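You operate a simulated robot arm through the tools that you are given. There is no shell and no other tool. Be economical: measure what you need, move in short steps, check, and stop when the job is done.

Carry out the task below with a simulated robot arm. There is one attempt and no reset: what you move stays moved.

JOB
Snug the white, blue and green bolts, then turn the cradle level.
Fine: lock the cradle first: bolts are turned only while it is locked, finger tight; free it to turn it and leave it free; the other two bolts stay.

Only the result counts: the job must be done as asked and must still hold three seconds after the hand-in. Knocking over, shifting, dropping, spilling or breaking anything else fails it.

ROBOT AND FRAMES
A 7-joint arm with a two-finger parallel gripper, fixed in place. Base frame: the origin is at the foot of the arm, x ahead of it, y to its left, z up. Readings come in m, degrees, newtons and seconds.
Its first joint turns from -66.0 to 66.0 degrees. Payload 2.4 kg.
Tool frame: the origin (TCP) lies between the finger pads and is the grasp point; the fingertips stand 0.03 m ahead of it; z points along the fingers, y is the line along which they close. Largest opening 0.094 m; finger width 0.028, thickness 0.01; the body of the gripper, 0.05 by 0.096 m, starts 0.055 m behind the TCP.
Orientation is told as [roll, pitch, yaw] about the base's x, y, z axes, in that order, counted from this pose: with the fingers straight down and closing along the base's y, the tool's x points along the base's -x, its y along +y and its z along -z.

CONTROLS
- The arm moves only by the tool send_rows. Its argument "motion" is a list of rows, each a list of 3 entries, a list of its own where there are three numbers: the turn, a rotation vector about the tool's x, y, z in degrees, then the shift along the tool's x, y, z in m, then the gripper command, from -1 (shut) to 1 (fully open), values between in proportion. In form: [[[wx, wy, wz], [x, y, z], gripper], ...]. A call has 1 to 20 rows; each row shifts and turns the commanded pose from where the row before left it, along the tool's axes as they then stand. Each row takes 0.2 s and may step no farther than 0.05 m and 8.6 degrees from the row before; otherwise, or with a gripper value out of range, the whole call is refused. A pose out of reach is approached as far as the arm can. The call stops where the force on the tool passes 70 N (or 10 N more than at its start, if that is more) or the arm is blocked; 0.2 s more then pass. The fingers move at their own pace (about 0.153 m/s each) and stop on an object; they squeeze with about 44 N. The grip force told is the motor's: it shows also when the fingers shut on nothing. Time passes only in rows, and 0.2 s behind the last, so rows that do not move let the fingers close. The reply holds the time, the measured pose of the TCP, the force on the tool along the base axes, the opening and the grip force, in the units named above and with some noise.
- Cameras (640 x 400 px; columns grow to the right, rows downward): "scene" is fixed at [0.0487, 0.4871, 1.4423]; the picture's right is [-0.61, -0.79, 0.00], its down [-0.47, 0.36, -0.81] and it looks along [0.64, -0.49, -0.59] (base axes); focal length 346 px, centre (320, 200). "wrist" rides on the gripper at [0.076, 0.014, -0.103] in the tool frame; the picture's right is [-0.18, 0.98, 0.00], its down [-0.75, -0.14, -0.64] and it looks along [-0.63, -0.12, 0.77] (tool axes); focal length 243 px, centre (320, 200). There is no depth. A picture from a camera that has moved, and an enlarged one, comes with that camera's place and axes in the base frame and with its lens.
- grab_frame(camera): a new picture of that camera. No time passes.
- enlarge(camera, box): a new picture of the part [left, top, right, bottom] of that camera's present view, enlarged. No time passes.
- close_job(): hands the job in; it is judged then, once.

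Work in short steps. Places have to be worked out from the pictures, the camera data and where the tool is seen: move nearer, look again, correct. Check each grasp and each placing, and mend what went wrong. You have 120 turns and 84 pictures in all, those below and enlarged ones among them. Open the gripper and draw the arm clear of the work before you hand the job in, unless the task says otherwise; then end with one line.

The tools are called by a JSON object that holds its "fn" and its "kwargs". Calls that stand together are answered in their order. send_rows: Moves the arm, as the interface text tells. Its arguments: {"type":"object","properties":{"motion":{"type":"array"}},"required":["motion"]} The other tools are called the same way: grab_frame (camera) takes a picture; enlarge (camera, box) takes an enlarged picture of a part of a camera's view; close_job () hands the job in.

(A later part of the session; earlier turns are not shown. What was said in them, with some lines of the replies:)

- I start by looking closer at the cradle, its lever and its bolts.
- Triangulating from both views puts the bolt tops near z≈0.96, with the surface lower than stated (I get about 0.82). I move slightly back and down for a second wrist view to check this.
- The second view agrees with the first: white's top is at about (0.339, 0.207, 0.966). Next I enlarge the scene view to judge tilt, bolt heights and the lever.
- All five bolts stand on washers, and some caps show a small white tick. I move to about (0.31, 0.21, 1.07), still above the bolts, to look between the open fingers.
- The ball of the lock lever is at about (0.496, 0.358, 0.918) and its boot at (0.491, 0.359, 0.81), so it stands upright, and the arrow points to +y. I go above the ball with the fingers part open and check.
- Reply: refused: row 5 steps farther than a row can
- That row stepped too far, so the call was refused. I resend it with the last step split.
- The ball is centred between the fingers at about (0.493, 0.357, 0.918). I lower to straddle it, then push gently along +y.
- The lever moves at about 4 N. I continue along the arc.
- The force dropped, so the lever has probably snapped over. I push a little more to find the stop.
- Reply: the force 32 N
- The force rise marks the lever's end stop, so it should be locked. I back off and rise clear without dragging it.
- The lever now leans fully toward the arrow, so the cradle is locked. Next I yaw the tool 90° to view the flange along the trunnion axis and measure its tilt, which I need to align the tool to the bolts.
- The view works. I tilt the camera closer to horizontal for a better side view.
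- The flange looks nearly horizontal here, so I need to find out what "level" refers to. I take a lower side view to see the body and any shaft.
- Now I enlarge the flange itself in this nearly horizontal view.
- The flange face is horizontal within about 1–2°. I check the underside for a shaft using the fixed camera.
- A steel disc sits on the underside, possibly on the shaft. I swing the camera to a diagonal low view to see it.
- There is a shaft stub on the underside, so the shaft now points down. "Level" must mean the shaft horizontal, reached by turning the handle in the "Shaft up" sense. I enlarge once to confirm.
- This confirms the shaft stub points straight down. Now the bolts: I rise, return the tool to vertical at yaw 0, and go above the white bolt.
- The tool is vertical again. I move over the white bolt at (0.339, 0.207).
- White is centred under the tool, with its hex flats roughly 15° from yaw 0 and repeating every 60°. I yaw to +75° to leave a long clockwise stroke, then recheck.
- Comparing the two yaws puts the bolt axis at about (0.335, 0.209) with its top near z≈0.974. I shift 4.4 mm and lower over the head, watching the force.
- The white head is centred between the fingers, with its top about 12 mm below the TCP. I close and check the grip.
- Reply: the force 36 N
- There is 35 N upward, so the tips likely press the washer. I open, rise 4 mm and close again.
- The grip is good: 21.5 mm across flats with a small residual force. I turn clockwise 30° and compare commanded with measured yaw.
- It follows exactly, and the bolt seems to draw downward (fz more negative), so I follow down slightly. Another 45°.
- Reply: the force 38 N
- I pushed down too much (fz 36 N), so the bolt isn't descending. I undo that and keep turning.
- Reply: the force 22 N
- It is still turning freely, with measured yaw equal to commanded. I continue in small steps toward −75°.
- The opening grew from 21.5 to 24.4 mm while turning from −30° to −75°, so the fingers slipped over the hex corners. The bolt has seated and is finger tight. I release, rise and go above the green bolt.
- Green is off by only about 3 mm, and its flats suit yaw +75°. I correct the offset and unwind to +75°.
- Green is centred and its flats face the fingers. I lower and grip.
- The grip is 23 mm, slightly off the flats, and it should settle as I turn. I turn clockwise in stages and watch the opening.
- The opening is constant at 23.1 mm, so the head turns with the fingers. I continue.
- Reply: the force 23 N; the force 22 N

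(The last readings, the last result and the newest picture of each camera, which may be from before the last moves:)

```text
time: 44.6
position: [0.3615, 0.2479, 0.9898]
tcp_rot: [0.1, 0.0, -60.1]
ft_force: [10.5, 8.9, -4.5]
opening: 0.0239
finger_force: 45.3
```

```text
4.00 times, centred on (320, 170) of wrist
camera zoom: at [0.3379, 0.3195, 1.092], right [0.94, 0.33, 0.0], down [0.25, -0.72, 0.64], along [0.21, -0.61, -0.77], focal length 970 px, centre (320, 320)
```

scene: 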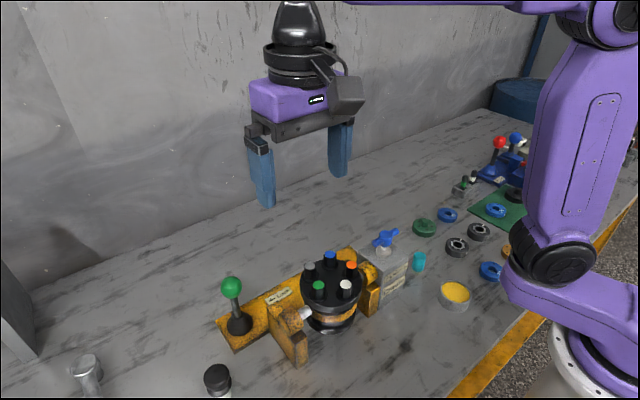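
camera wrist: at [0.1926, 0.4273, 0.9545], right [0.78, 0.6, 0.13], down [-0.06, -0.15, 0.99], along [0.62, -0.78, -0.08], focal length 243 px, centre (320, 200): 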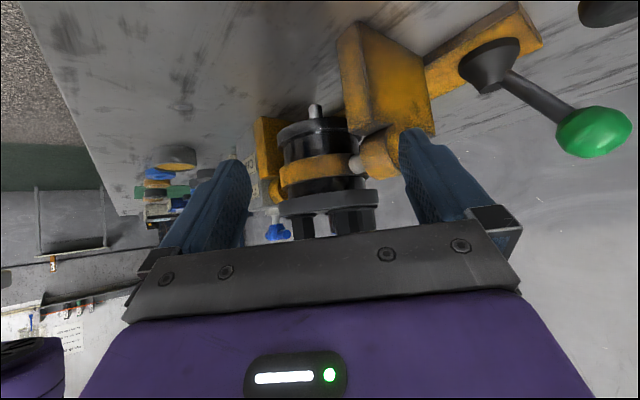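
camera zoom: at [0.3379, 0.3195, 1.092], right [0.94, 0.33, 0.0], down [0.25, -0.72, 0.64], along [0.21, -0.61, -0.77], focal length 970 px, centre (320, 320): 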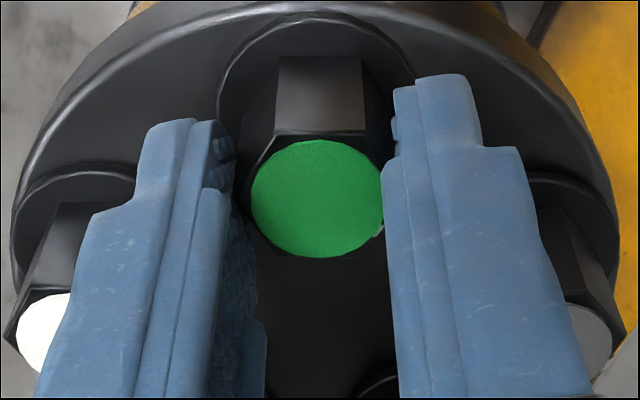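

The opening went 23.1 → 21.5 → 23.9 mm, so the fingers settled on the flats and then slipped. I confirm by regripping 15° back and turning again.

{"fn": "send_rows", "kwargs": {"motion": [[[0, 0, 0], [0, 0, 0], -0.3], [[0, 0, -7.5], [0, 0, 0], -0.3], [[0, 0, -7.5], [0, 0, 0], -0.3], [[0, 0, 0], [0, 0, 0], -1], [[0, 0, 0], [0, 0, 0], -1]]}}

{"fn": "send_rows", "kwargs": {"motion": [[[0, 0, 7.5], [0, 0, 0], -1], [[0, 0, 7.5], [0, 0, 0], -1], [[0, 0, 0], [0, 0, 0], -1]]}}

{"fn": "send_rows", "kwargs": {"motion": [[[0, 0, 7.5], [0, 0, 0], -1], [[0, 0, 0], [0, 0, 0], -1]]}}

```text
time: 45.8
position: [0.3628, 0.2475, 0.9889]
tcp_rot: [0.2, 0.0, -44.8]
ft_force: [6.6, 5.2, -7.8]
opening: 0.0219
finger_force: 45.1
```

```text
time: 46.6
position: [0.3635, 0.2475, 0.9892]
tcp_rot: [0.2, 0.0, -60.1]
ft_force: [5.1, 8.9, 2.8]
opening: 0.0241
finger_force: 44.7
```

```text
time: 47.2
position: [0.3632, 0.2466, 0.9897]
tcp_rot: [0.2, 0.1, -67.6]
ft_force: [5.3, 6.5, 7.9]
opening: 0.0245
finger_force: 45.1
```

Green slips at the same angle again, so it's snug. Now blue: I rise, move to about (0.407, 0.186) and unwind to yaw ≈0 to look.

{"fn": "send_rows", "kwargs": {"motion": [[[0, 0, 0], [0, 0, 0], -0.2], [[0, 0, 0], [0, 0, 0], -0.2], [[0, 0, 0], [0, 0, -0.021], -0.2], [[0, 0, 0], [0, 0, -0.02], -0.2], [[0, 0, 0], [-0.0366, 0.0087, 0], -0.2], [[0, 0, 0], [-0.0366, 0.0088, 0], -0.2], [[0, 0, -8.4], [0, 0, 0], -0.2], [[0, 0, -8.4], [0, 0, 0], -0.2], [[0, 0, -8.4], [0, 0, 0], -0.2], [[0, 0, -8.4], [0, 0, 0], -0.2], [[0, 0, -8.4], [0, 0, 0], -0.2], [[0, 0, -8.4], [0, 0, 0], -0.2], [[0, 0, -8.4], [0, 0, 0], -0.2], [[0, 0, -8.4], [0, 0, 0], -0.2], [[0, 0, 0], [0, 0, 0], -0.2]]}}

{"fn": "enlarge", "kwargs": {"camera": "wrist", "box": [224, 80, 416, 200]}}

```text
time: 50.4
position: [0.4051, 0.1861, 1.0308]
tcp_rot: [0.1, -0.1, -0.1]
ft_force: [0.3, -1.0, 1.4]
opening: 0.0377
finger_force: 0.0
```

```text
3.33 times, centred on (320, 140) of wrist
camera zoom: at [0.3306, 0.2004, 1.1335], right [0.19, 0.98, 0.0], down [0.75, -0.14, 0.64], along [0.63, -0.12, -0.77], focal length 809 px, centre (320, 400)
```

zoom: 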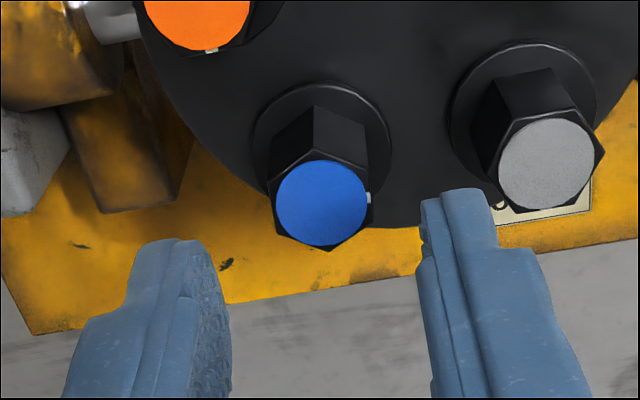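

Blue is exactly on axis, with its flats at yaw ≈0 or +60°. I rotate to +60°, lower and grip.

{"fn": "send_rows", "kwargs": {"motion": [[[0, 0, -7.5], [0, 0, 0], -0.2], [[0, 0, -7.5], [0, 0, 0], -0.2], [[0, 0, -7.5], [0, 0, 0], -0.2], [[0, 0, -7.5], [0, 0, 0], -0.2], [[0, 0, -7.5], [0, 0, 0], -0.2], [[0, 0, -7.5], [0, 0, 0], -0.2], [[0, 0, -7.5], [0, 0, 0], -0.2], [[0, 0, -7.5], [0, 0, 0], -0.2], [[0, 0, 0], [0, 0, 0.02], -0.2], [[0, 0, 0], [0, 0, 0.021], -0.2], [[0, 0, 0], [0, 0, 0], -0.2], [[0, 0, 0], [0, 0, 0], -1], [[0, 0, 0], [0, 0, 0], -1]]}}

```text
time: 53.2
position: [0.407, 0.187, 0.9892]
tcp_rot: [-0.1, -0.2, 59.7]
ft_force: [7.6, -1.6, -11.6]
opening: 0.0216
finger_force: 44.6
```

The grip sits on the flats (21.6 mm). I turn clockwise in stages.

{"fn": "send_rows", "kwargs": {"motion": [[[0, 0, 7.5], [0, 0, 0], -1], [[0, 0, 7.5], [0, 0, 0], -1], [[0, 0, 7.5], [0, 0, 0], -1], [[0, 0, 7.5], [0, 0, 0], -1], [[0, 0, 0], [0, 0, 0], -1]]}}

{"fn": "send_rows", "kwargs": {"motion": [[[0, 0, 7.5], [0, 0, 0], -1], [[0, 0, 7.5], [0, 0, 0], -1], [[0, 0, 7.5], [0, 0, 0], -1], [[0, 0, 7.5], [0, 0, 0], -1], [[0, 0, 0], [0, 0, 0], -1]]}}

{"fn": "send_rows", "kwargs": {"motion": [[[0, 0, 7.5], [0, 0, 0], -1], [[0, 0, 7.5], [0, 0, 0], -1], [[0, 0, 7.5], [0, 0, 0], -1], [[0, 0, 0], [0, 0, 0], -1]]}}

{"fn": "send_rows", "kwargs": {"motion": [[[0, 0, 7.5], [0, 0, 0], -1], [[0, 0, 7.5], [0, 0, 0], -1], [[0, 0, 0], [0, 0, 0], -1]]}}

```text
time: 54.4
position: [0.4069, 0.1867, 0.9888]
tcp_rot: [-0.1, -0.1, 29.6]
ft_force: [9.9, -1.4, -17.3]
opening: 0.0212
finger_force: 44.6
```

```text
time: 55.6
position: [0.4067, 0.1873, 0.9895]
tcp_rot: [0.1, -0.1, -0.2]
ft_force: [8.2, 3.2, -21.6]
opening: 0.0218
finger_force: 44.9
```

```text
time: 56.6
position: [0.4061, 0.1868, 0.9901]
tcp_rot: [0.0, -0.1, -22.9]
ft_force: [8.7, 7.7, -18.9]
opening: 0.0216
finger_force: 45.3
```

```text
time: 57.4
position: [0.4071, 0.1881, 0.9887]
tcp_rot: [0.1, 0.0, -37.8]
ft_force: [6.9, 10.3, -16.9]
opening: 0.0215
finger_force: 45.6
```

{"fn": "send_rows", "kwargs": {"motion": [[[0, 0, 7.5], [0, 0, 0], -1], [[0, 0, 7.5], [0, 0, 0], -1], [[0, 0, 0], [0, 0, 0], -1]]}}

{"fn": "send_rows", "kwargs": {"motion": [[[0, 0, 7.5], [0, 0, 0], -1], [[0, 0, 7.5], [0, 0, 0], -1], [[0, 0, 0], [0, 0, 0], -1]]}}

```text
time: 58.2
position: [0.4065, 0.1857, 0.9907]
tcp_rot: [0.0, 0.1, -52.8]
ft_force: [2.8, 10.0, -3.6]
opening: 0.0232
finger_force: 45.4
```

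```text
time: 59.0
position: [0.4061, 0.1858, 0.9886]
tcp_rot: [0.1, 0.2, -67.9]
ft_force: [5.4, 2.7, 2.1]
opening: 0.0245
finger_force: 44.6
```

Blue slipped over its corners after about 100° of free turning, so it is snug. I release, rise, unwind to yaw 0 and move above the lever ball.

{"fn": "send_rows", "kwargs": {"motion": [[[0, 0, 0], [0, 0, 0], -0.2], [[0, 0, 0], [0, 0, 0], -0.2], [[0, 0, 0], [0, 0, -0.03], -0.2], [[0, 0, 0], [0, 0, -0.04], -0.2], [[0, 0, -8.5], [0, 0, 0], -0.2], [[0, 0, -8.5], [0, 0, 0], 0.5], [[0, 0, -8.5], [0, 0, 0], 0.5], [[0, 0, -8.5], [0, 0, 0], 0.5], [[0, 0, -8.5], [0, 0, 0], 0.5], [[0, 0, -8.5], [0, 0, 0], 0.5], [[0, 0, -8.5], [0, 0, 0], 0.5], [[0, 0, -8.5], [0, 0, 0], 0.5], [[0, 0, 0], [-0.0168, 0.0454, 0], 0.5], [[0, 0, 0], [-0.0168, 0.0454, 0], 0.5], [[0, 0, 0], [-0.0168, 0.0454, 0], 0.5], [[0, 0, 0], [-0.0168, 0.0454, 0], 0.5], [[0, 0, 0], [-0.0168, 0.0454, 0], 0.5], [[0, 0, 0], [0, 0, 0.03], 0.5], [[0, 0, 0], [0, 0, 0], 0.5]]}}

{"fn": "enlarge", "kwargs": {"camera": "scene", "box": [280, 230, 392, 300]}}

{"fn": "grab_frame", "kwargs": {"camera": "wrist"}}

```text
time: 63.0
position: [0.4896, 0.4131, 1.0298]
tcp_rot: [0.1, 0.0, 0.2]
ft_force: [-0.2, 0.8, 0.8]
opening: 0.0707
finger_force: 0.1
```

```text
5.71 times, centred on (336, 265) of scene
camera zoom: at [0.0486, 0.4871, 1.4423], right [-0.61, -0.79, 0.0], down [-0.47, 0.36, -0.81], along [0.64, -0.49, -0.59], focal length 1975 px, centre (229, -171)
```

zoom: 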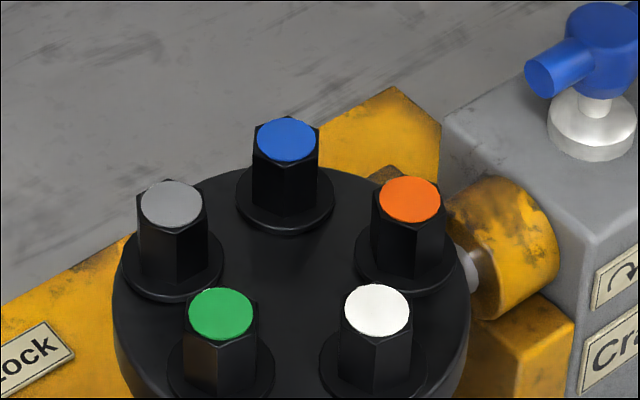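

```text
42 pictures are left
camera wrist: at [0.4139, 0.427, 1.1324], right [0.18, 0.98, 0.0], down [0.75, -0.14, 0.64], along [0.63, -0.12, -0.77], focal length 243 px, centre (320, 200)
```

wrist: 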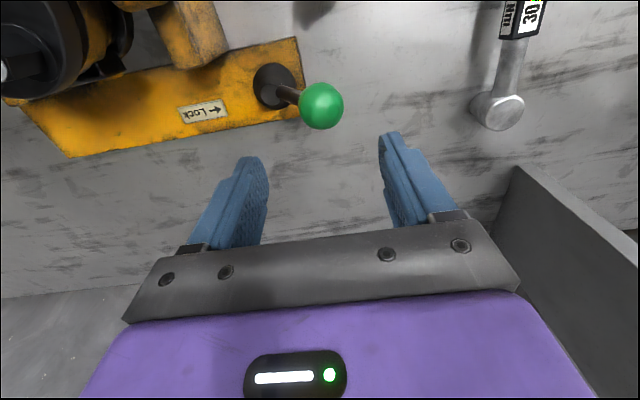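

The ball is directly below, at z≈0.902. I lower to straddle it and push back toward −y along the arc.

{"fn": "send_rows", "kwargs": {"motion": [[[0, 0, 0], [0, 0, 0.045], 0.5], [[0, 0, 0], [0, 0, 0.045], 0.5], [[0, 0, 0], [0, 0, 0.03], 0.5], [[0, 0, 0], [0, -0.012, 0], 0.5], [[0, 0, 0], [-0.001, -0.012, -0.003], 0.5], [[0, 0, 0], [-0.001, -0.012, -0.004], 0.5], [[0, 0, 0], [-0.001, -0.012, -0.003], 0.5], [[0, 0, 0], [0, 0, 0], 0.5]]}}

{"fn": "grab_frame", "kwargs": {"camera": "wrist"}}

```text
time: 64.8
position: [0.4927, 0.3659, 0.9192]
tcp_rot: [0.0, 0.0, 0.2]
ft_force: [-0.2, 0.2, 0.7]
opening: 0.0706
finger_force: 0.3
```

```text
41 pictures are left
camera wrist: at [0.4177, 0.3785, 1.0216], right [0.18, 0.98, 0.0], down [0.75, -0.14, 0.64], along [0.63, -0.12, -0.77], focal length 243 px, centre (320, 200)
```

wrist: 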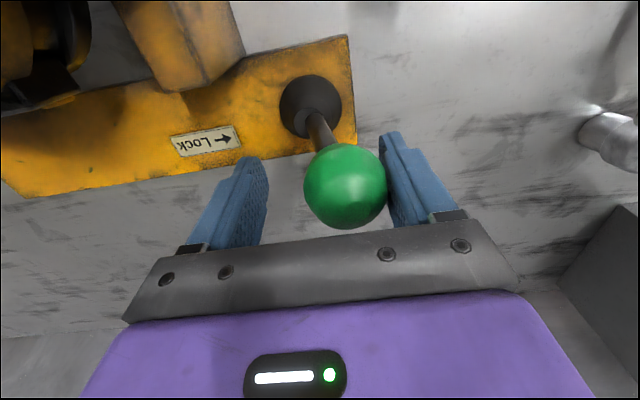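

The ball is at y≈0.380 and following. I push the remaining ~2.5 cm in small steps, looking for the stop.

{"fn": "send_rows", "kwargs": {"motion": [[[0, 0, 0], [-0.001, -0.01, -0.002], 0.5], [[0, 0, 0], [-0.001, -0.01, -0.001], 0.5], [[0, 0, 0], [0, -0.005, 0], 0.5], [[0, 0, 0], [0, 0, 0], 0.5]]}}

{"fn": "grab_frame", "kwargs": {"camera": "wrist"}}

```text
time: 65.8
position: [0.4939, 0.3428, 0.9234]
tcp_rot: [0.2, 0.0, 0.3]
ft_force: [0.8, 11.1, -0.1]
opening: 0.076
finger_force: 5.0
```

```text
40 pictures are left
camera wrist: at [0.4183, 0.3553, 1.0251], right [0.18, 0.98, 0.0], down [0.75, -0.14, 0.64], along [0.63, -0.11, -0.77], focal length 243 px, centre (320, 200)
```

wrist: 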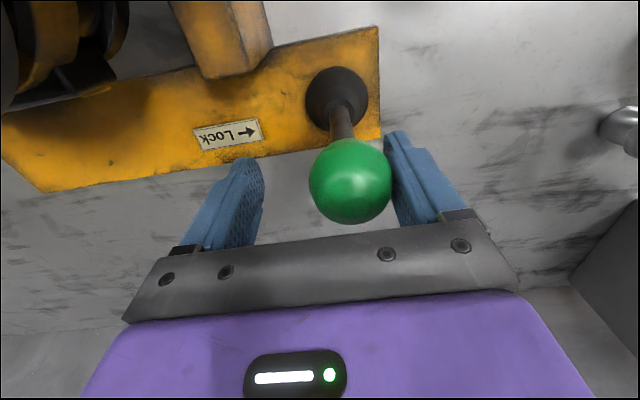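

11 N with the ball back at y≈0.359, its original upright spot, means the lever is at the free stop. I back off, rise and go above the blue T-handle.

{"fn": "send_rows", "kwargs": {"motion": [[[0, 0, 0], [0, 0.01, 0], 0.5], [[0, 0, 0], [0, 0.002, -0.02], 0.5], [[0, 0, 0], [0, 0, -0.045], 0.5], [[0, 0, 0], [0, 0, -0.045], 0.5], [[0, 0, 0], [0, 0, -0.045], 0.5], [[0, 0, 0], [0.0208, -0.0455, 0], 0.5], [[0, 0, 0], [0.0208, -0.0455, 0], 0.5], [[0, 0, 0], [0.0208, -0.0455, 0], 0.5], [[0, 0, 0], [0.0208, -0.0455, 0], 0.5], [[0, 0, 0], [0.0208, -0.0455, 0], 0.5], [[0, 0, 0], [0.0208, -0.0455, 0], 0.5], [[0, 0, 0], [0, 0, 0], 0.5]]}}

{"fn": "grab_frame", "kwargs": {"camera": "wrist"}}

{"fn": "grab_frame", "kwargs": {"camera": "scene"}}

```text
time: 68.4
position: [0.3694, 0.0782, 1.077]
tcp_rot: [0.1, -0.1, 0.2]
ft_force: [-0.6, 0.1, -0.7]
opening: 0.0705
finger_force: 0.1
```

```text
39 pictures are left
camera wrist: at [0.2943, 0.0906, 1.1803], right [0.18, 0.98, 0.0], down [0.75, -0.14, 0.64], along [0.63, -0.11, -0.77], focal length 243 px, centre (320, 200)
```

wrist: 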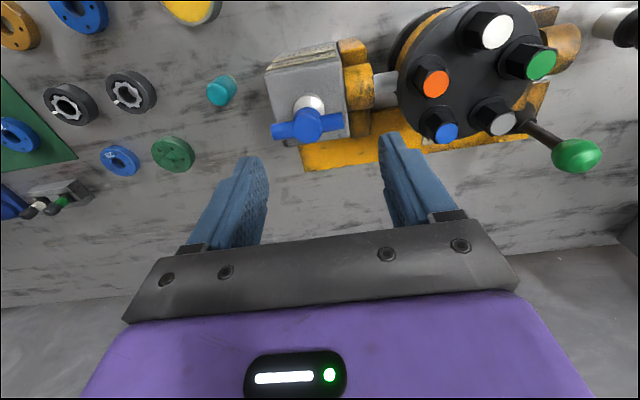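

```text
38 pictures are left
```

scene: 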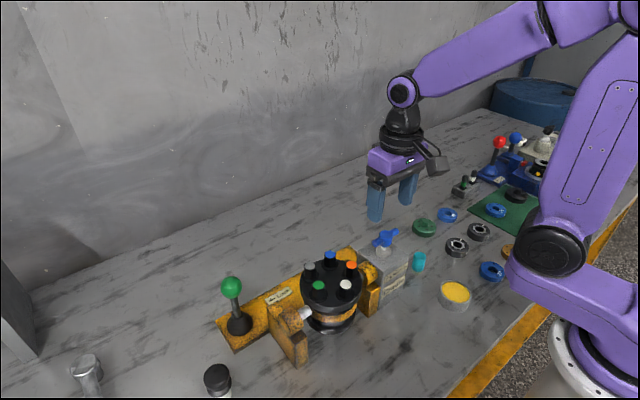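

I enlarge the handle and the arrow label.

{"fn": "enlarge", "kwargs": {"camera": "wrist", "box": [240, 40, 400, 140]}}

{"fn": "enlarge", "kwargs": {"camera": "scene", "box": [360, 220, 440, 300]}}

```text
4.00 times, centred on (320, 90) of wrist
camera zoom: at [0.2943, 0.0906, 1.1803], right [0.18, 0.98, 0.0], down [0.75, -0.14, 0.64], along [0.63, -0.11, -0.77], focal length 970 px, centre (320, 640)
```

zoom: 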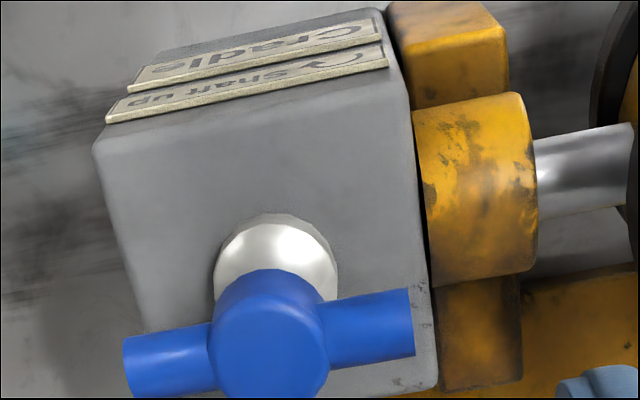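

```text
5.00 times, centred on (400, 260) of scene
camera zoom: at [0.0486, 0.4871, 1.4423], right [-0.61, -0.79, 0.0], down [-0.47, 0.36, -0.81], along [0.64, -0.49, -0.59], focal length 1728 px, centre (-80, -100)
```

zoom: 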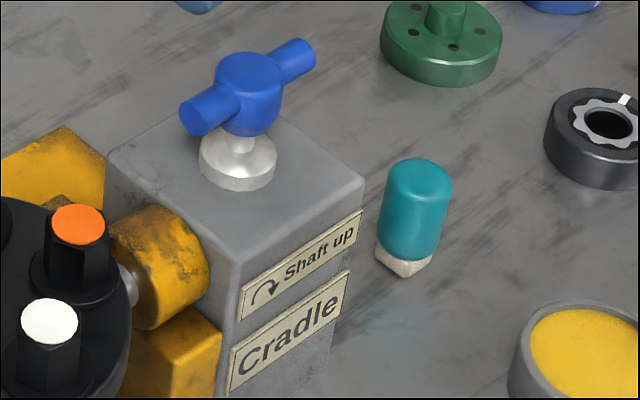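

The bar lies nearly along y, with the hub near (0.376, 0.066, ~0.98). I turn the fingers to close across the bar (yaw ≈ +93°), first checking the position from yaw 0 closer up.

{"fn": "send_rows", "kwargs": {"motion": [[[0, 0, 0], [-0.006, -0.012, 0.015], 0.5], [[0, 0, 0], [0, 0, 0.015], 0.5], [[0, 0, 0], [0, 0, 0], 0.3]]}}

{"fn": "enlarge", "kwargs": {"camera": "wrist", "box": [224, 80, 416, 200]}}

```text
time: 69.2
position: [0.3759, 0.0667, 1.0472]
tcp_rot: [0.1, -0.2, 0.2]
ft_force: [-0.1, -0.4, 0.2]
opening: 0.061
finger_force: 0.0
```

```text
3.33 times, centred on (320, 140) of wrist
camera zoom: at [0.3013, 0.0799, 1.1503], right [0.18, 0.98, 0.0], down [0.75, -0.14, 0.64], along [0.63, -0.11, -0.77], focal length 809 px, centre (320, 400)
```

zoom: 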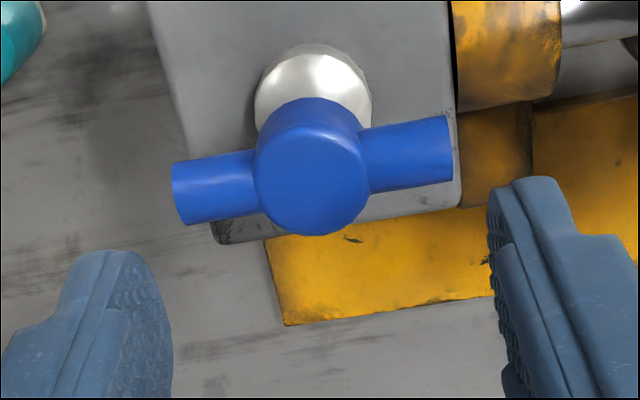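

The hub axis is at about (0.376, 0.064), with the bar spanning ±31 mm along y and its top at z≈0.98. Gripping the bar's two ends gives the most torque, so I open to 80 mm, centre, and lower over them.

{"fn": "send_rows", "kwargs": {"motion": [[[0, 0, 0], [0, -0.0015, 0], 0.72], [[0, 0, 0], [0, 0, 0.02], 0.72], [[0, 0, 0], [0, 0, 0.02], 0.72], [[0, 0, 0], [0, 0, 0.01], 0.72], [[0, 0, 0], [0, 0, 0], 0.72]]}}

{"fn": "grab_frame", "kwargs": {"camera": "wrist"}}

{"fn": "enlarge", "kwargs": {"camera": "scene", "box": [340, 200, 452, 270]}}

```text
time: 70.4
position: [0.3765, 0.0647, 0.9969]
tcp_rot: [0.0, -0.1, 0.4]
ft_force: [0.8, 0.5, -0.3]
opening: 0.0807
finger_force: 0.0
```

```text
34 pictures are left
camera wrist: at [0.3016, 0.0786, 1.1001], right [0.18, 0.98, 0.0], down [0.75, -0.14, 0.64], along [0.63, -0.11, -0.77], focal length 243 px, centre (320, 200)
```

wrist: 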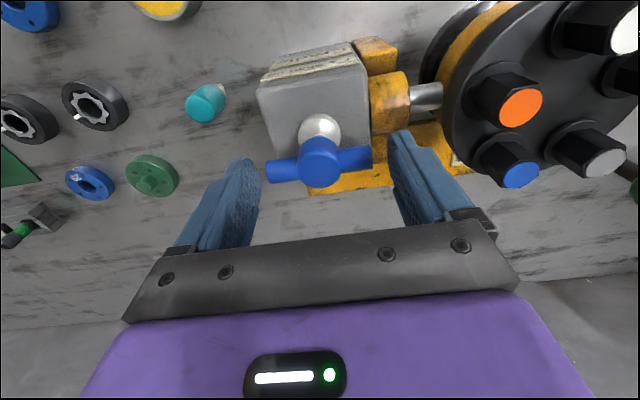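

```text
5.71 times, centred on (396, 235) of scene
camera zoom: at [0.0487, 0.4871, 1.4423], right [-0.61, -0.79, 0.0], down [-0.47, 0.36, -0.81], along [0.64, -0.49, -0.59], focal length 1975 px, centre (-114, 0)
```

zoom: 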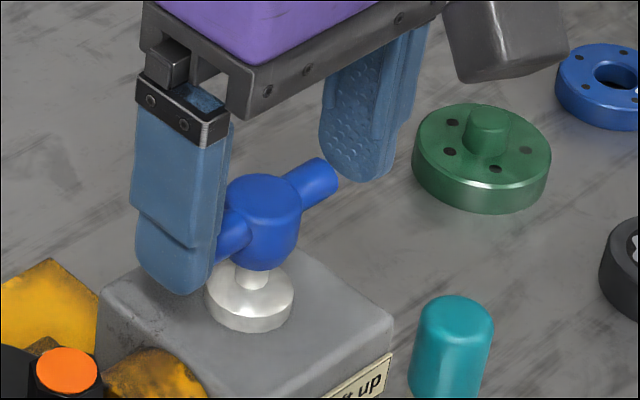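

The fingers line up with the bar's ends. I lower 7 mm more so the pads cover the bar, then close.

{"fn": "send_rows", "kwargs": {"motion": [[[0, 0, 0], [0, 0, 0.007], 0.72], [[0, 0, 0], [0, 0, 0], 0.72], [[0, 0, 0], [0, 0, 0], -1], [[0, 0, 0], [0, 0, 0], -1]]}}

{"fn": "enlarge", "kwargs": {"camera": "wrist", "box": [224, 80, 416, 200]}}

{"fn": "enlarge", "kwargs": {"camera": "scene", "box": [340, 200, 452, 270]}}

```text
time: 71.4
position: [0.3778, 0.0639, 0.9905]
tcp_rot: [0.1, 0.1, 0.2]
ft_force: [1.9, -13.6, -2.7]
opening: 0.0663
finger_force: 44.6
```

```text
3.33 times, centred on (320, 140) of wrist
camera zoom: at [0.3017, 0.0777, 1.0929], right [0.18, 0.98, 0.0], down [0.75, -0.14, 0.64], along [0.63, -0.12, -0.77], focal length 809 px, centre (320, 400)
```

zoom: 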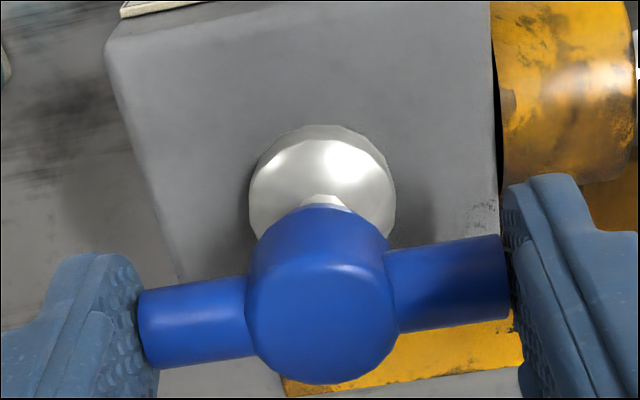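

```text
5.71 times, centred on (396, 235) of scene
camera zoom: at [0.0487, 0.4867, 1.4424], right [-0.61, -0.79, 0.0], down [-0.47, 0.36, -0.81], along [0.64, -0.49, -0.59], focal length 1975 px, centre (-114, 0)
```

zoom: 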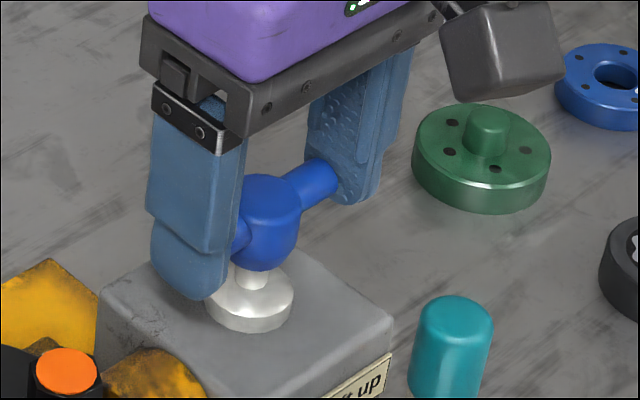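

Both bar ends are held. I ease 1.5 mm toward −y to relieve the side force, turn clockwise 15°, and see how the cradle moves.

{"fn": "send_rows", "kwargs": {"motion": [[[0, 0, 0], [0, -0.0015, 0], -1], [[0, 0, 5], [0, 0, 0], -1], [[0, 0, 5], [0, 0, 0], -1], [[0, 0, 5], [0, 0, 0], -1], [[0, 0, 0], [0, 0, 0], -1]]}}

{"fn": "enlarge", "kwargs": {"camera": "scene", "box": [270, 200, 430, 320]}}

```text
time: 72.6
position: [0.3772, 0.0652, 0.9901]
tcp_rot: [0.1, 0.0, -14.7]
ft_force: [2.4, 4.0, -23.4]
opening: 0.0662
finger_force: 45.2
```

```text
3.33 times, centred on (350, 260) of scene
camera zoom: at [0.049, 0.4873, 1.4422], right [-0.61, -0.79, 0.0], down [-0.47, 0.36, -0.81], along [0.64, -0.49, -0.59], focal length 1152 px, centre (220, 0)
```

zoom: 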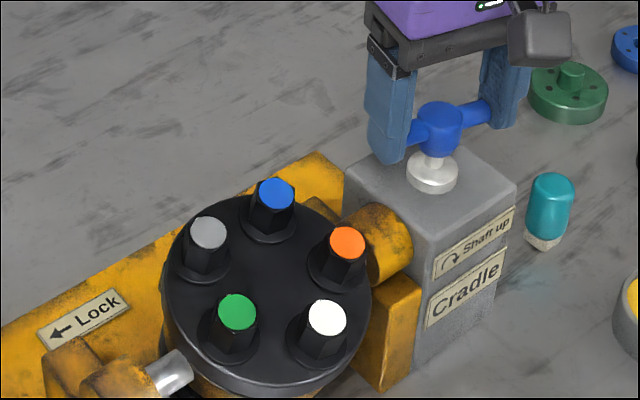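

The cradle tilts, with the bolt face leaning toward −x and the shaft rising on the far side, roughly 1:1. I turn another 45°.

{"fn": "send_rows", "kwargs": {"motion": [[[0, 0, 5], [0, 0, 0.0008], -1], [[0, 0, 5], [0, 0, 0], -1], [[0, 0, 5], [0, 0, 0], -1], [[0, 0, 5], [0, 0, 0], -1], [[0, 0, 5], [0, 0, 0], -1], [[0, 0, 5], [0, 0, 0], -1], [[0, 0, 5], [0, 0, 0], -1], [[0, 0, 5], [0, 0, 0], -1], [[0, 0, 5], [0, 0, 0], -1], [[0, 0, 0], [0, 0, 0], -1]]}}

{"fn": "enlarge", "kwargs": {"camera": "scene", "box": [270, 200, 430, 320]}}

```text
time: 74.8
position: [0.3789, 0.0662, 0.9912]
tcp_rot: [0.4, -0.1, -59.9]
ft_force: [7.8, 33.7, 17.5]
opening: 0.0667
finger_force: 44.9
```

```text
3.33 times, centred on (350, 260) of scene
camera zoom: at [0.0486, 0.488, 1.4419], right [-0.61, -0.79, 0.0], down [-0.47, 0.36, -0.81], along [0.64, -0.49, -0.59], focal length 1152 px, centre (220, 0)
```

zoom: 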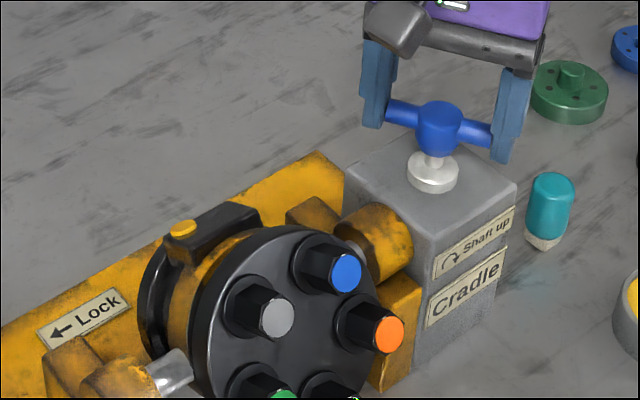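

Tilt is about 55–60° and still tracks the handle 1:1. I relieve the side load and turn 25° more, then measure.

{"fn": "send_rows", "kwargs": {"motion": [[[0, 0, 0], [0.0017, 0.001, 0], -1], [[0, 0, 5], [0, 0, 0], -1], [[0, 0, 5], [0, 0, 0], -1], [[0, 0, 5], [0, 0, 0], -1], [[0, 0, 5], [0, 0, 0], -1], [[0, 0, 5], [0, 0, 0], -1], [[0, 0, 0], [0, 0, 0], -1]]}}

{"fn": "enlarge", "kwargs": {"camera": "scene", "box": [270, 220, 430, 340]}}

{"fn": "grab_frame", "kwargs": {"camera": "wrist"}}

```text
time: 76.4
position: [0.3795, 0.0669, 0.9893]
tcp_rot: [0.4, 0.0, -84.9]
ft_force: [14.6, 20.6, 13.3]
opening: 0.0664
finger_force: 44.8
```

```text
3.33 times, centred on (350, 280) of scene
camera zoom: at [0.0489, 0.4877, 1.4421], right [-0.61, -0.79, 0.0], down [-0.47, 0.36, -0.81], along [0.64, -0.49, -0.59], focal length 1152 px, centre (220, -67)
```

zoom: 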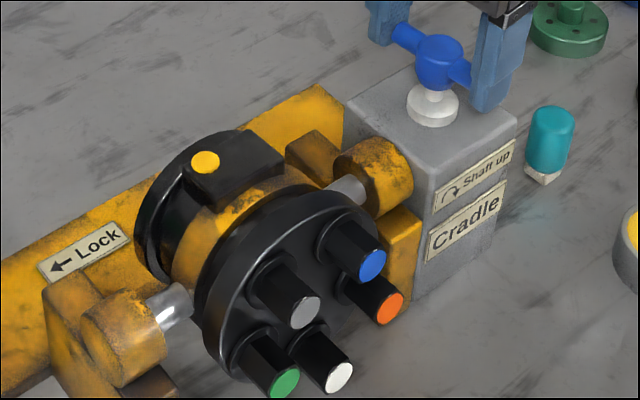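

```text
27 pictures are left
camera wrist: at [0.387, 0.1432, 1.0928], right [1.0, -0.1, 0.01], down [-0.08, -0.76, 0.64], along [-0.06, -0.64, -0.77], focal length 243 px, centre (320, 200)
```

wrist: 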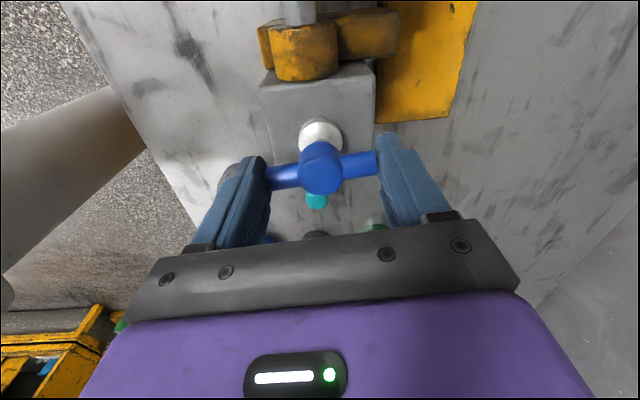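

The cradle is close to level. I turn the last 5°, release the handle, and inspect from the side.

{"fn": "send_rows", "kwargs": {"motion": [[[0, 0, 2.5], [0.0015, 0.0015, 0], -1], [[0, 0, 2.5], [0, 0, 0], -1], [[0, 0, 0], [0, 0, 0], -1], [[0, 0, 0], [0, 0, 0], 0.72], [[0, 0, 0], [0, 0, 0], 0.72], [[0, 0, 0], [0, 0, -0.03], 0.72], [[0, 0, 0], [0, 0, -0.04], 0.72], [[0, 0, 0], [0, 0, 0], 0.72]]}}

{"fn": "enlarge", "kwargs": {"camera": "scene", "box": [270, 220, 430, 340]}}

```text
time: 78.2
position: [0.3777, 0.0677, 1.061]
tcp_rot: [0.0, 0.0, -89.8]
ft_force: [-0.4, -0.2, 0.0]
opening: 0.0808
finger_force: 0.0
```

```text
3.33 times, centred on (350, 280) of scene
camera zoom: at [0.0486, 0.4871, 1.4423], right [-0.61, -0.79, 0.0], down [-0.47, 0.36, -0.81], along [0.64, -0.49, -0.59], focal length 1152 px, centre (220, -67)
```

zoom: 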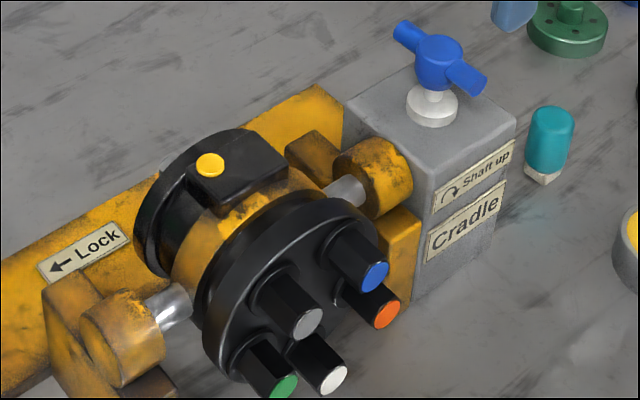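

The handle holds when released. I move the arm to +y and tilt the wrist camera for the side view to measure the angle.

{"fn": "send_rows", "kwargs": {"motion": [[[0, 0, 0], [0.04, 0, -0.02], 1], [[0, 0, 0], [0.047, 0, 0], 1], [[0, 0, 0], [0.047, 0, 0], 1], [[0, 0, 0], [0.047, 0, 0], 1], [[0, 0, 0], [0.047, 0, 0], 1], [[0, 0, 0], [0.047, 0, 0], 1], [[0, 0, 0], [0.047, 0, 0], 1], [[0, 0, 0], [0.046, 0, 0], 1], [[0, -8, 0], [0, 0, 0], 1], [[0, -8, 0], [0, 0, 0], 1], [[0, -8, 0], [0, 0, 0], 1], [[0, -8, 0], [0, 0, 0], 1], [[0, -8, 0], [0, 0, 0], 1], [[0, 0, 0], [0.026, -0.015, 0.031], 1], [[0, 0, 0], [0.026, -0.015, 0.031], 1], [[0, 0, 0], [0, 0, 0], 1]]}}

{"fn": "grab_frame", "kwargs": {"camera": "wrist"}}

```text
time: 81.6
position: [0.336, 0.4215, 0.9984]
tcp_rot: [0.0, -40.1, -89.8]
ft_force: [-0.1, 0.1, 0.2]
opening: 0.0941
finger_force: 0.0
out of reach, approached as far as the arm can: row 13
```

```text
25 pictures are left
camera wrist: at [0.3502, 0.5456, 1.0287], right [0.98, -0.14, 0.12], down [-0.14, -0.17, 0.98], along [-0.11, -0.98, -0.18], focal length 243 px, centre (320, 200)
```

wrist: 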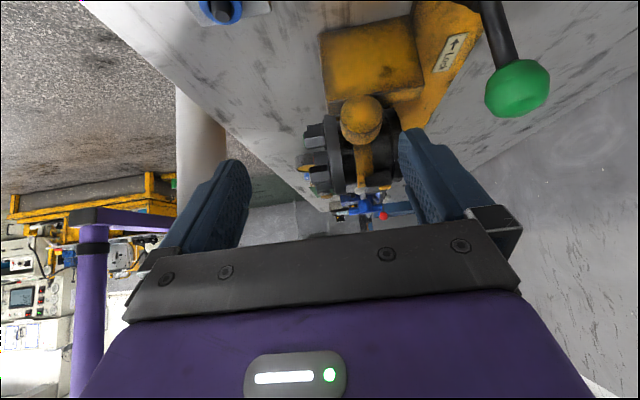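

The right finger hides the shaft side. I shift +x by 3.5 cm and enlarge.

{"fn": "send_rows", "kwargs": {"motion": [[[0, 0, 0], [0, 0.035, 0], 1], [[0, 0, 0], [0, 0, 0], 1]]}}

{"fn": "enlarge", "kwargs": {"camera": "wrist", "box": [230, 80, 406, 230]}}

```text
time: 82.2
position: [0.3719, 0.4223, 1.0002]
tcp_rot: [0.0, -40.1, -89.8]
ft_force: [0.3, -0.2, -0.7]
opening: 0.0939
finger_force: 0.0
```

```text
2.67 times, centred on (318, 155) of wrist
camera zoom: at [0.3859, 0.5459, 1.0285], right [0.98, -0.14, 0.12], down [-0.14, -0.17, 0.98], along [-0.11, -0.98, -0.18], focal length 647 px, centre (325, 320)
```

zoom: 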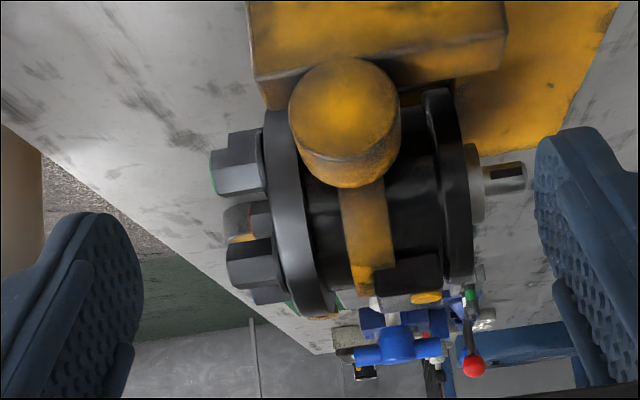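

Bolt face and shaft are both visible and nearly level. I enlarge both ends to measure the remaining angle.

{"fn": "enlarge", "kwargs": {"camera": "wrist", "box": [336, 100, 400, 170]}}

{"fn": "enlarge", "kwargs": {"camera": "wrist", "box": [280, 105, 344, 205]}}

```text
5.71 times, centred on (368, 135) of wrist
camera zoom: at [0.3859, 0.5459, 1.0285], right [0.98, -0.14, 0.12], down [-0.14, -0.17, 0.98], along [-0.11, -0.98, -0.18], focal length 1386 px, centre (46, 571)
```

zoom: 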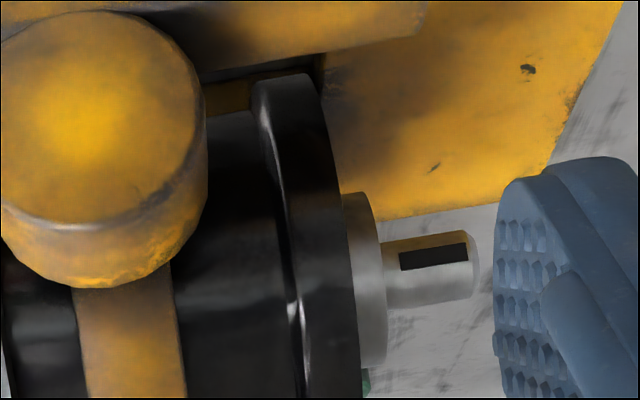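

```text
4.00 times, centred on (312, 155) of wrist
camera zoom: at [0.3859, 0.5459, 1.0285], right [0.98, -0.14, 0.12], down [-0.14, -0.17, 0.98], along [-0.11, -0.98, -0.18], focal length 970 px, centre (352, 380)
```

zoom: 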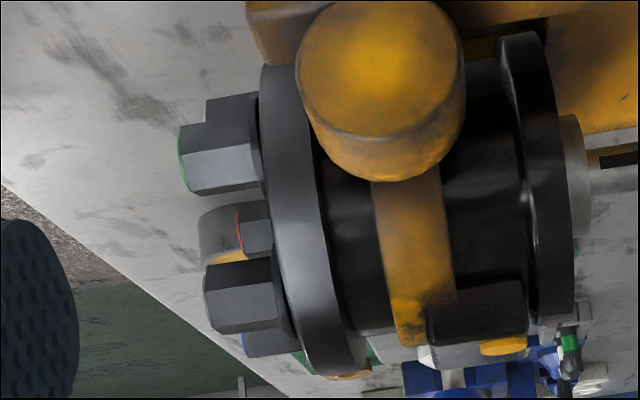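

The shaft reads roughly 1–2° nose-up, within my measuring error. I use the bracket's own edges in the same view as a level reference.

{"fn": "enlarge", "kwargs": {"camera": "wrist", "box": [284, 62, 396, 132]}}

```text
5.71 times, centred on (340, 97) of wrist
camera zoom: at [0.3859, 0.5459, 1.0285], right [0.98, -0.14, 0.12], down [-0.14, -0.17, 0.98], along [-0.11, -0.98, -0.18], focal length 1386 px, centre (206, 789)
```

zoom: 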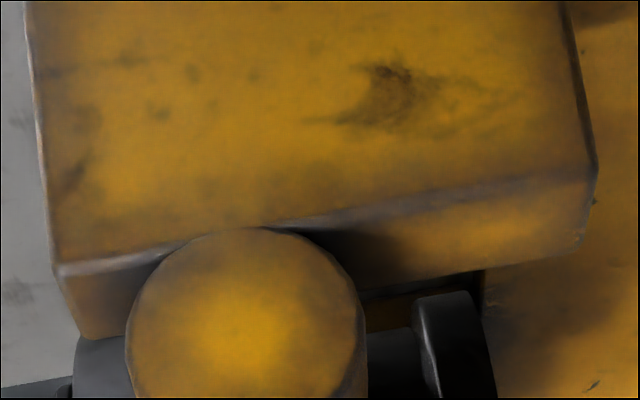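

Relative to the bracket edges, the shaft and bolts are within about 0.5–1° of horizontal, so the cradle is level. I raise the arm clear and take a last look.

{"fn": "send_rows", "kwargs": {"motion": [[[0, 0, 0], [-0.032, 0, -0.038], 1], [[0, 0, 0], [-0.032, 0, -0.038], 1], [[0, 0, 0], [-0.032, 0, -0.038], 1], [[0, 0, 0], [-0.032, 0, -0.038], 1], [[0, 0, 0], [0, 0, 0], 1]]}}

{"fn": "grab_frame", "kwargs": {"camera": "scene"}}

{"fn": "enlarge", "kwargs": {"camera": "scene", "box": [200, 220, 440, 370]}}

```text
time: 83.4
position: [0.3634, 0.4116, 1.1186]
tcp_rot: [0.0, -39.9, -89.8]
ft_force: [0.2, 0.1, -0.7]
opening: 0.0938
finger_force: 0.1
out of reach, approached as far as the arm can: row 3, 4
```

```text
20 pictures are left
```

scene: 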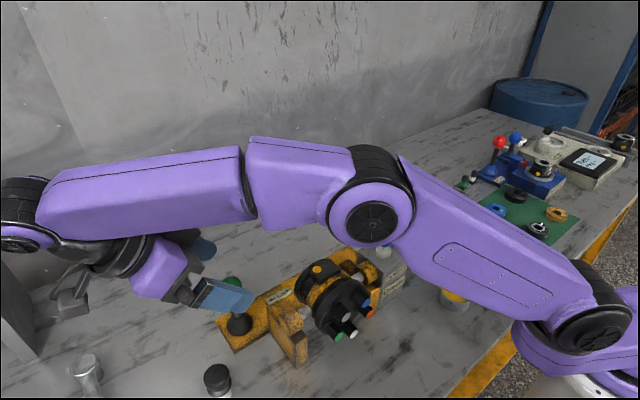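

```text
2.67 times, centred on (320, 295) of scene
camera zoom: at [0.0486, 0.4871, 1.4423], right [-0.61, -0.79, 0.0], down [-0.47, 0.36, -0.81], along [0.64, -0.49, -0.59], focal length 922 px, centre (320, -53)
```

zoom: 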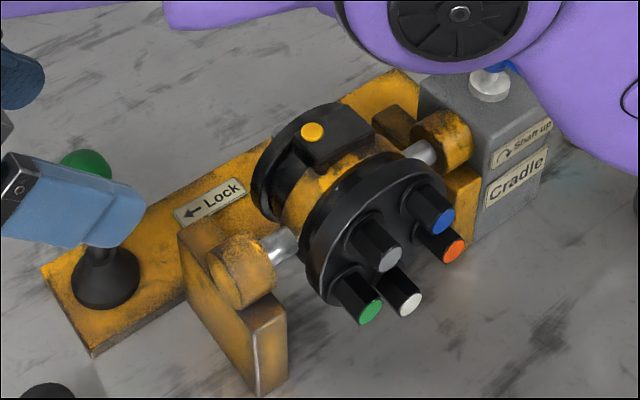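

All looks right: the lever is upright (free) and the cradle holds. I straighten the wrist and rise a bit more before handing in.

{"fn": "send_rows", "kwargs": {"motion": [[[0, 8, 0], [0, 0, 0], 1], [[0, 8, 0], [0, 0, 0], 1], [[0, 8, 0], [0, 0, 0], 1], [[0, 8, 0], [0, 0, 0], 1], [[0, 8, 0], [0, 0, 0], 1], [[0, 0, 0], [0, 0, -0.04], 1], [[0, 0, 0], [0, 0, -0.04], 1], [[0, 0, 0], [0, 0, 0], 1]]}}

{"fn": "enlarge", "kwargs": {"camera": "scene", "box": [200, 220, 440, 370]}}

```text
time: 85.2
position: [0.3616, 0.4122, 1.1976]
tcp_rot: [0.0, 0.0, -89.8]
ft_force: [0.1, -0.3, 0.2]
opening: 0.0939
finger_force: 0.1
```

```text
2.67 times, centred on (320, 295) of scene
camera zoom: at [0.0487, 0.4871, 1.4423], right [-0.61, -0.79, 0.0], down [-0.47, 0.36, -0.81], along [0.64, -0.49, -0.59], focal length 922 px, centre (320, -53)
```

zoom: 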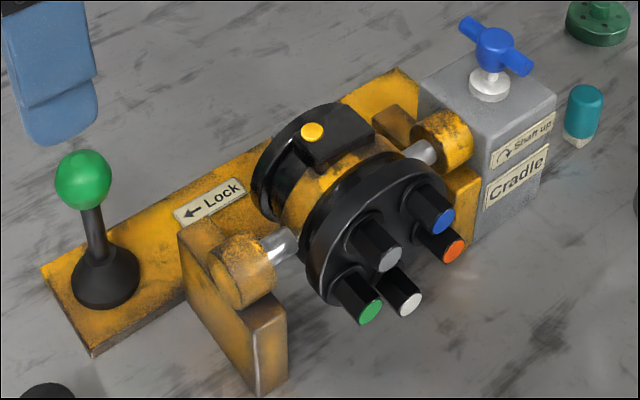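

The arm is clear, the gripper is open, the lever is free, the cradle is level and everything else is undisturbed. I hand the job in.

{"fn": "close_job", "kwargs": {}}

```text
The job is handed in.
```

I snugged the white, blue and green bolts finger tight with the cradle locked, then freed it, turned its shaft level (within about 1°, reading "level" as shaft horizontal) and left it free; the orange and gray bolts were not turned.
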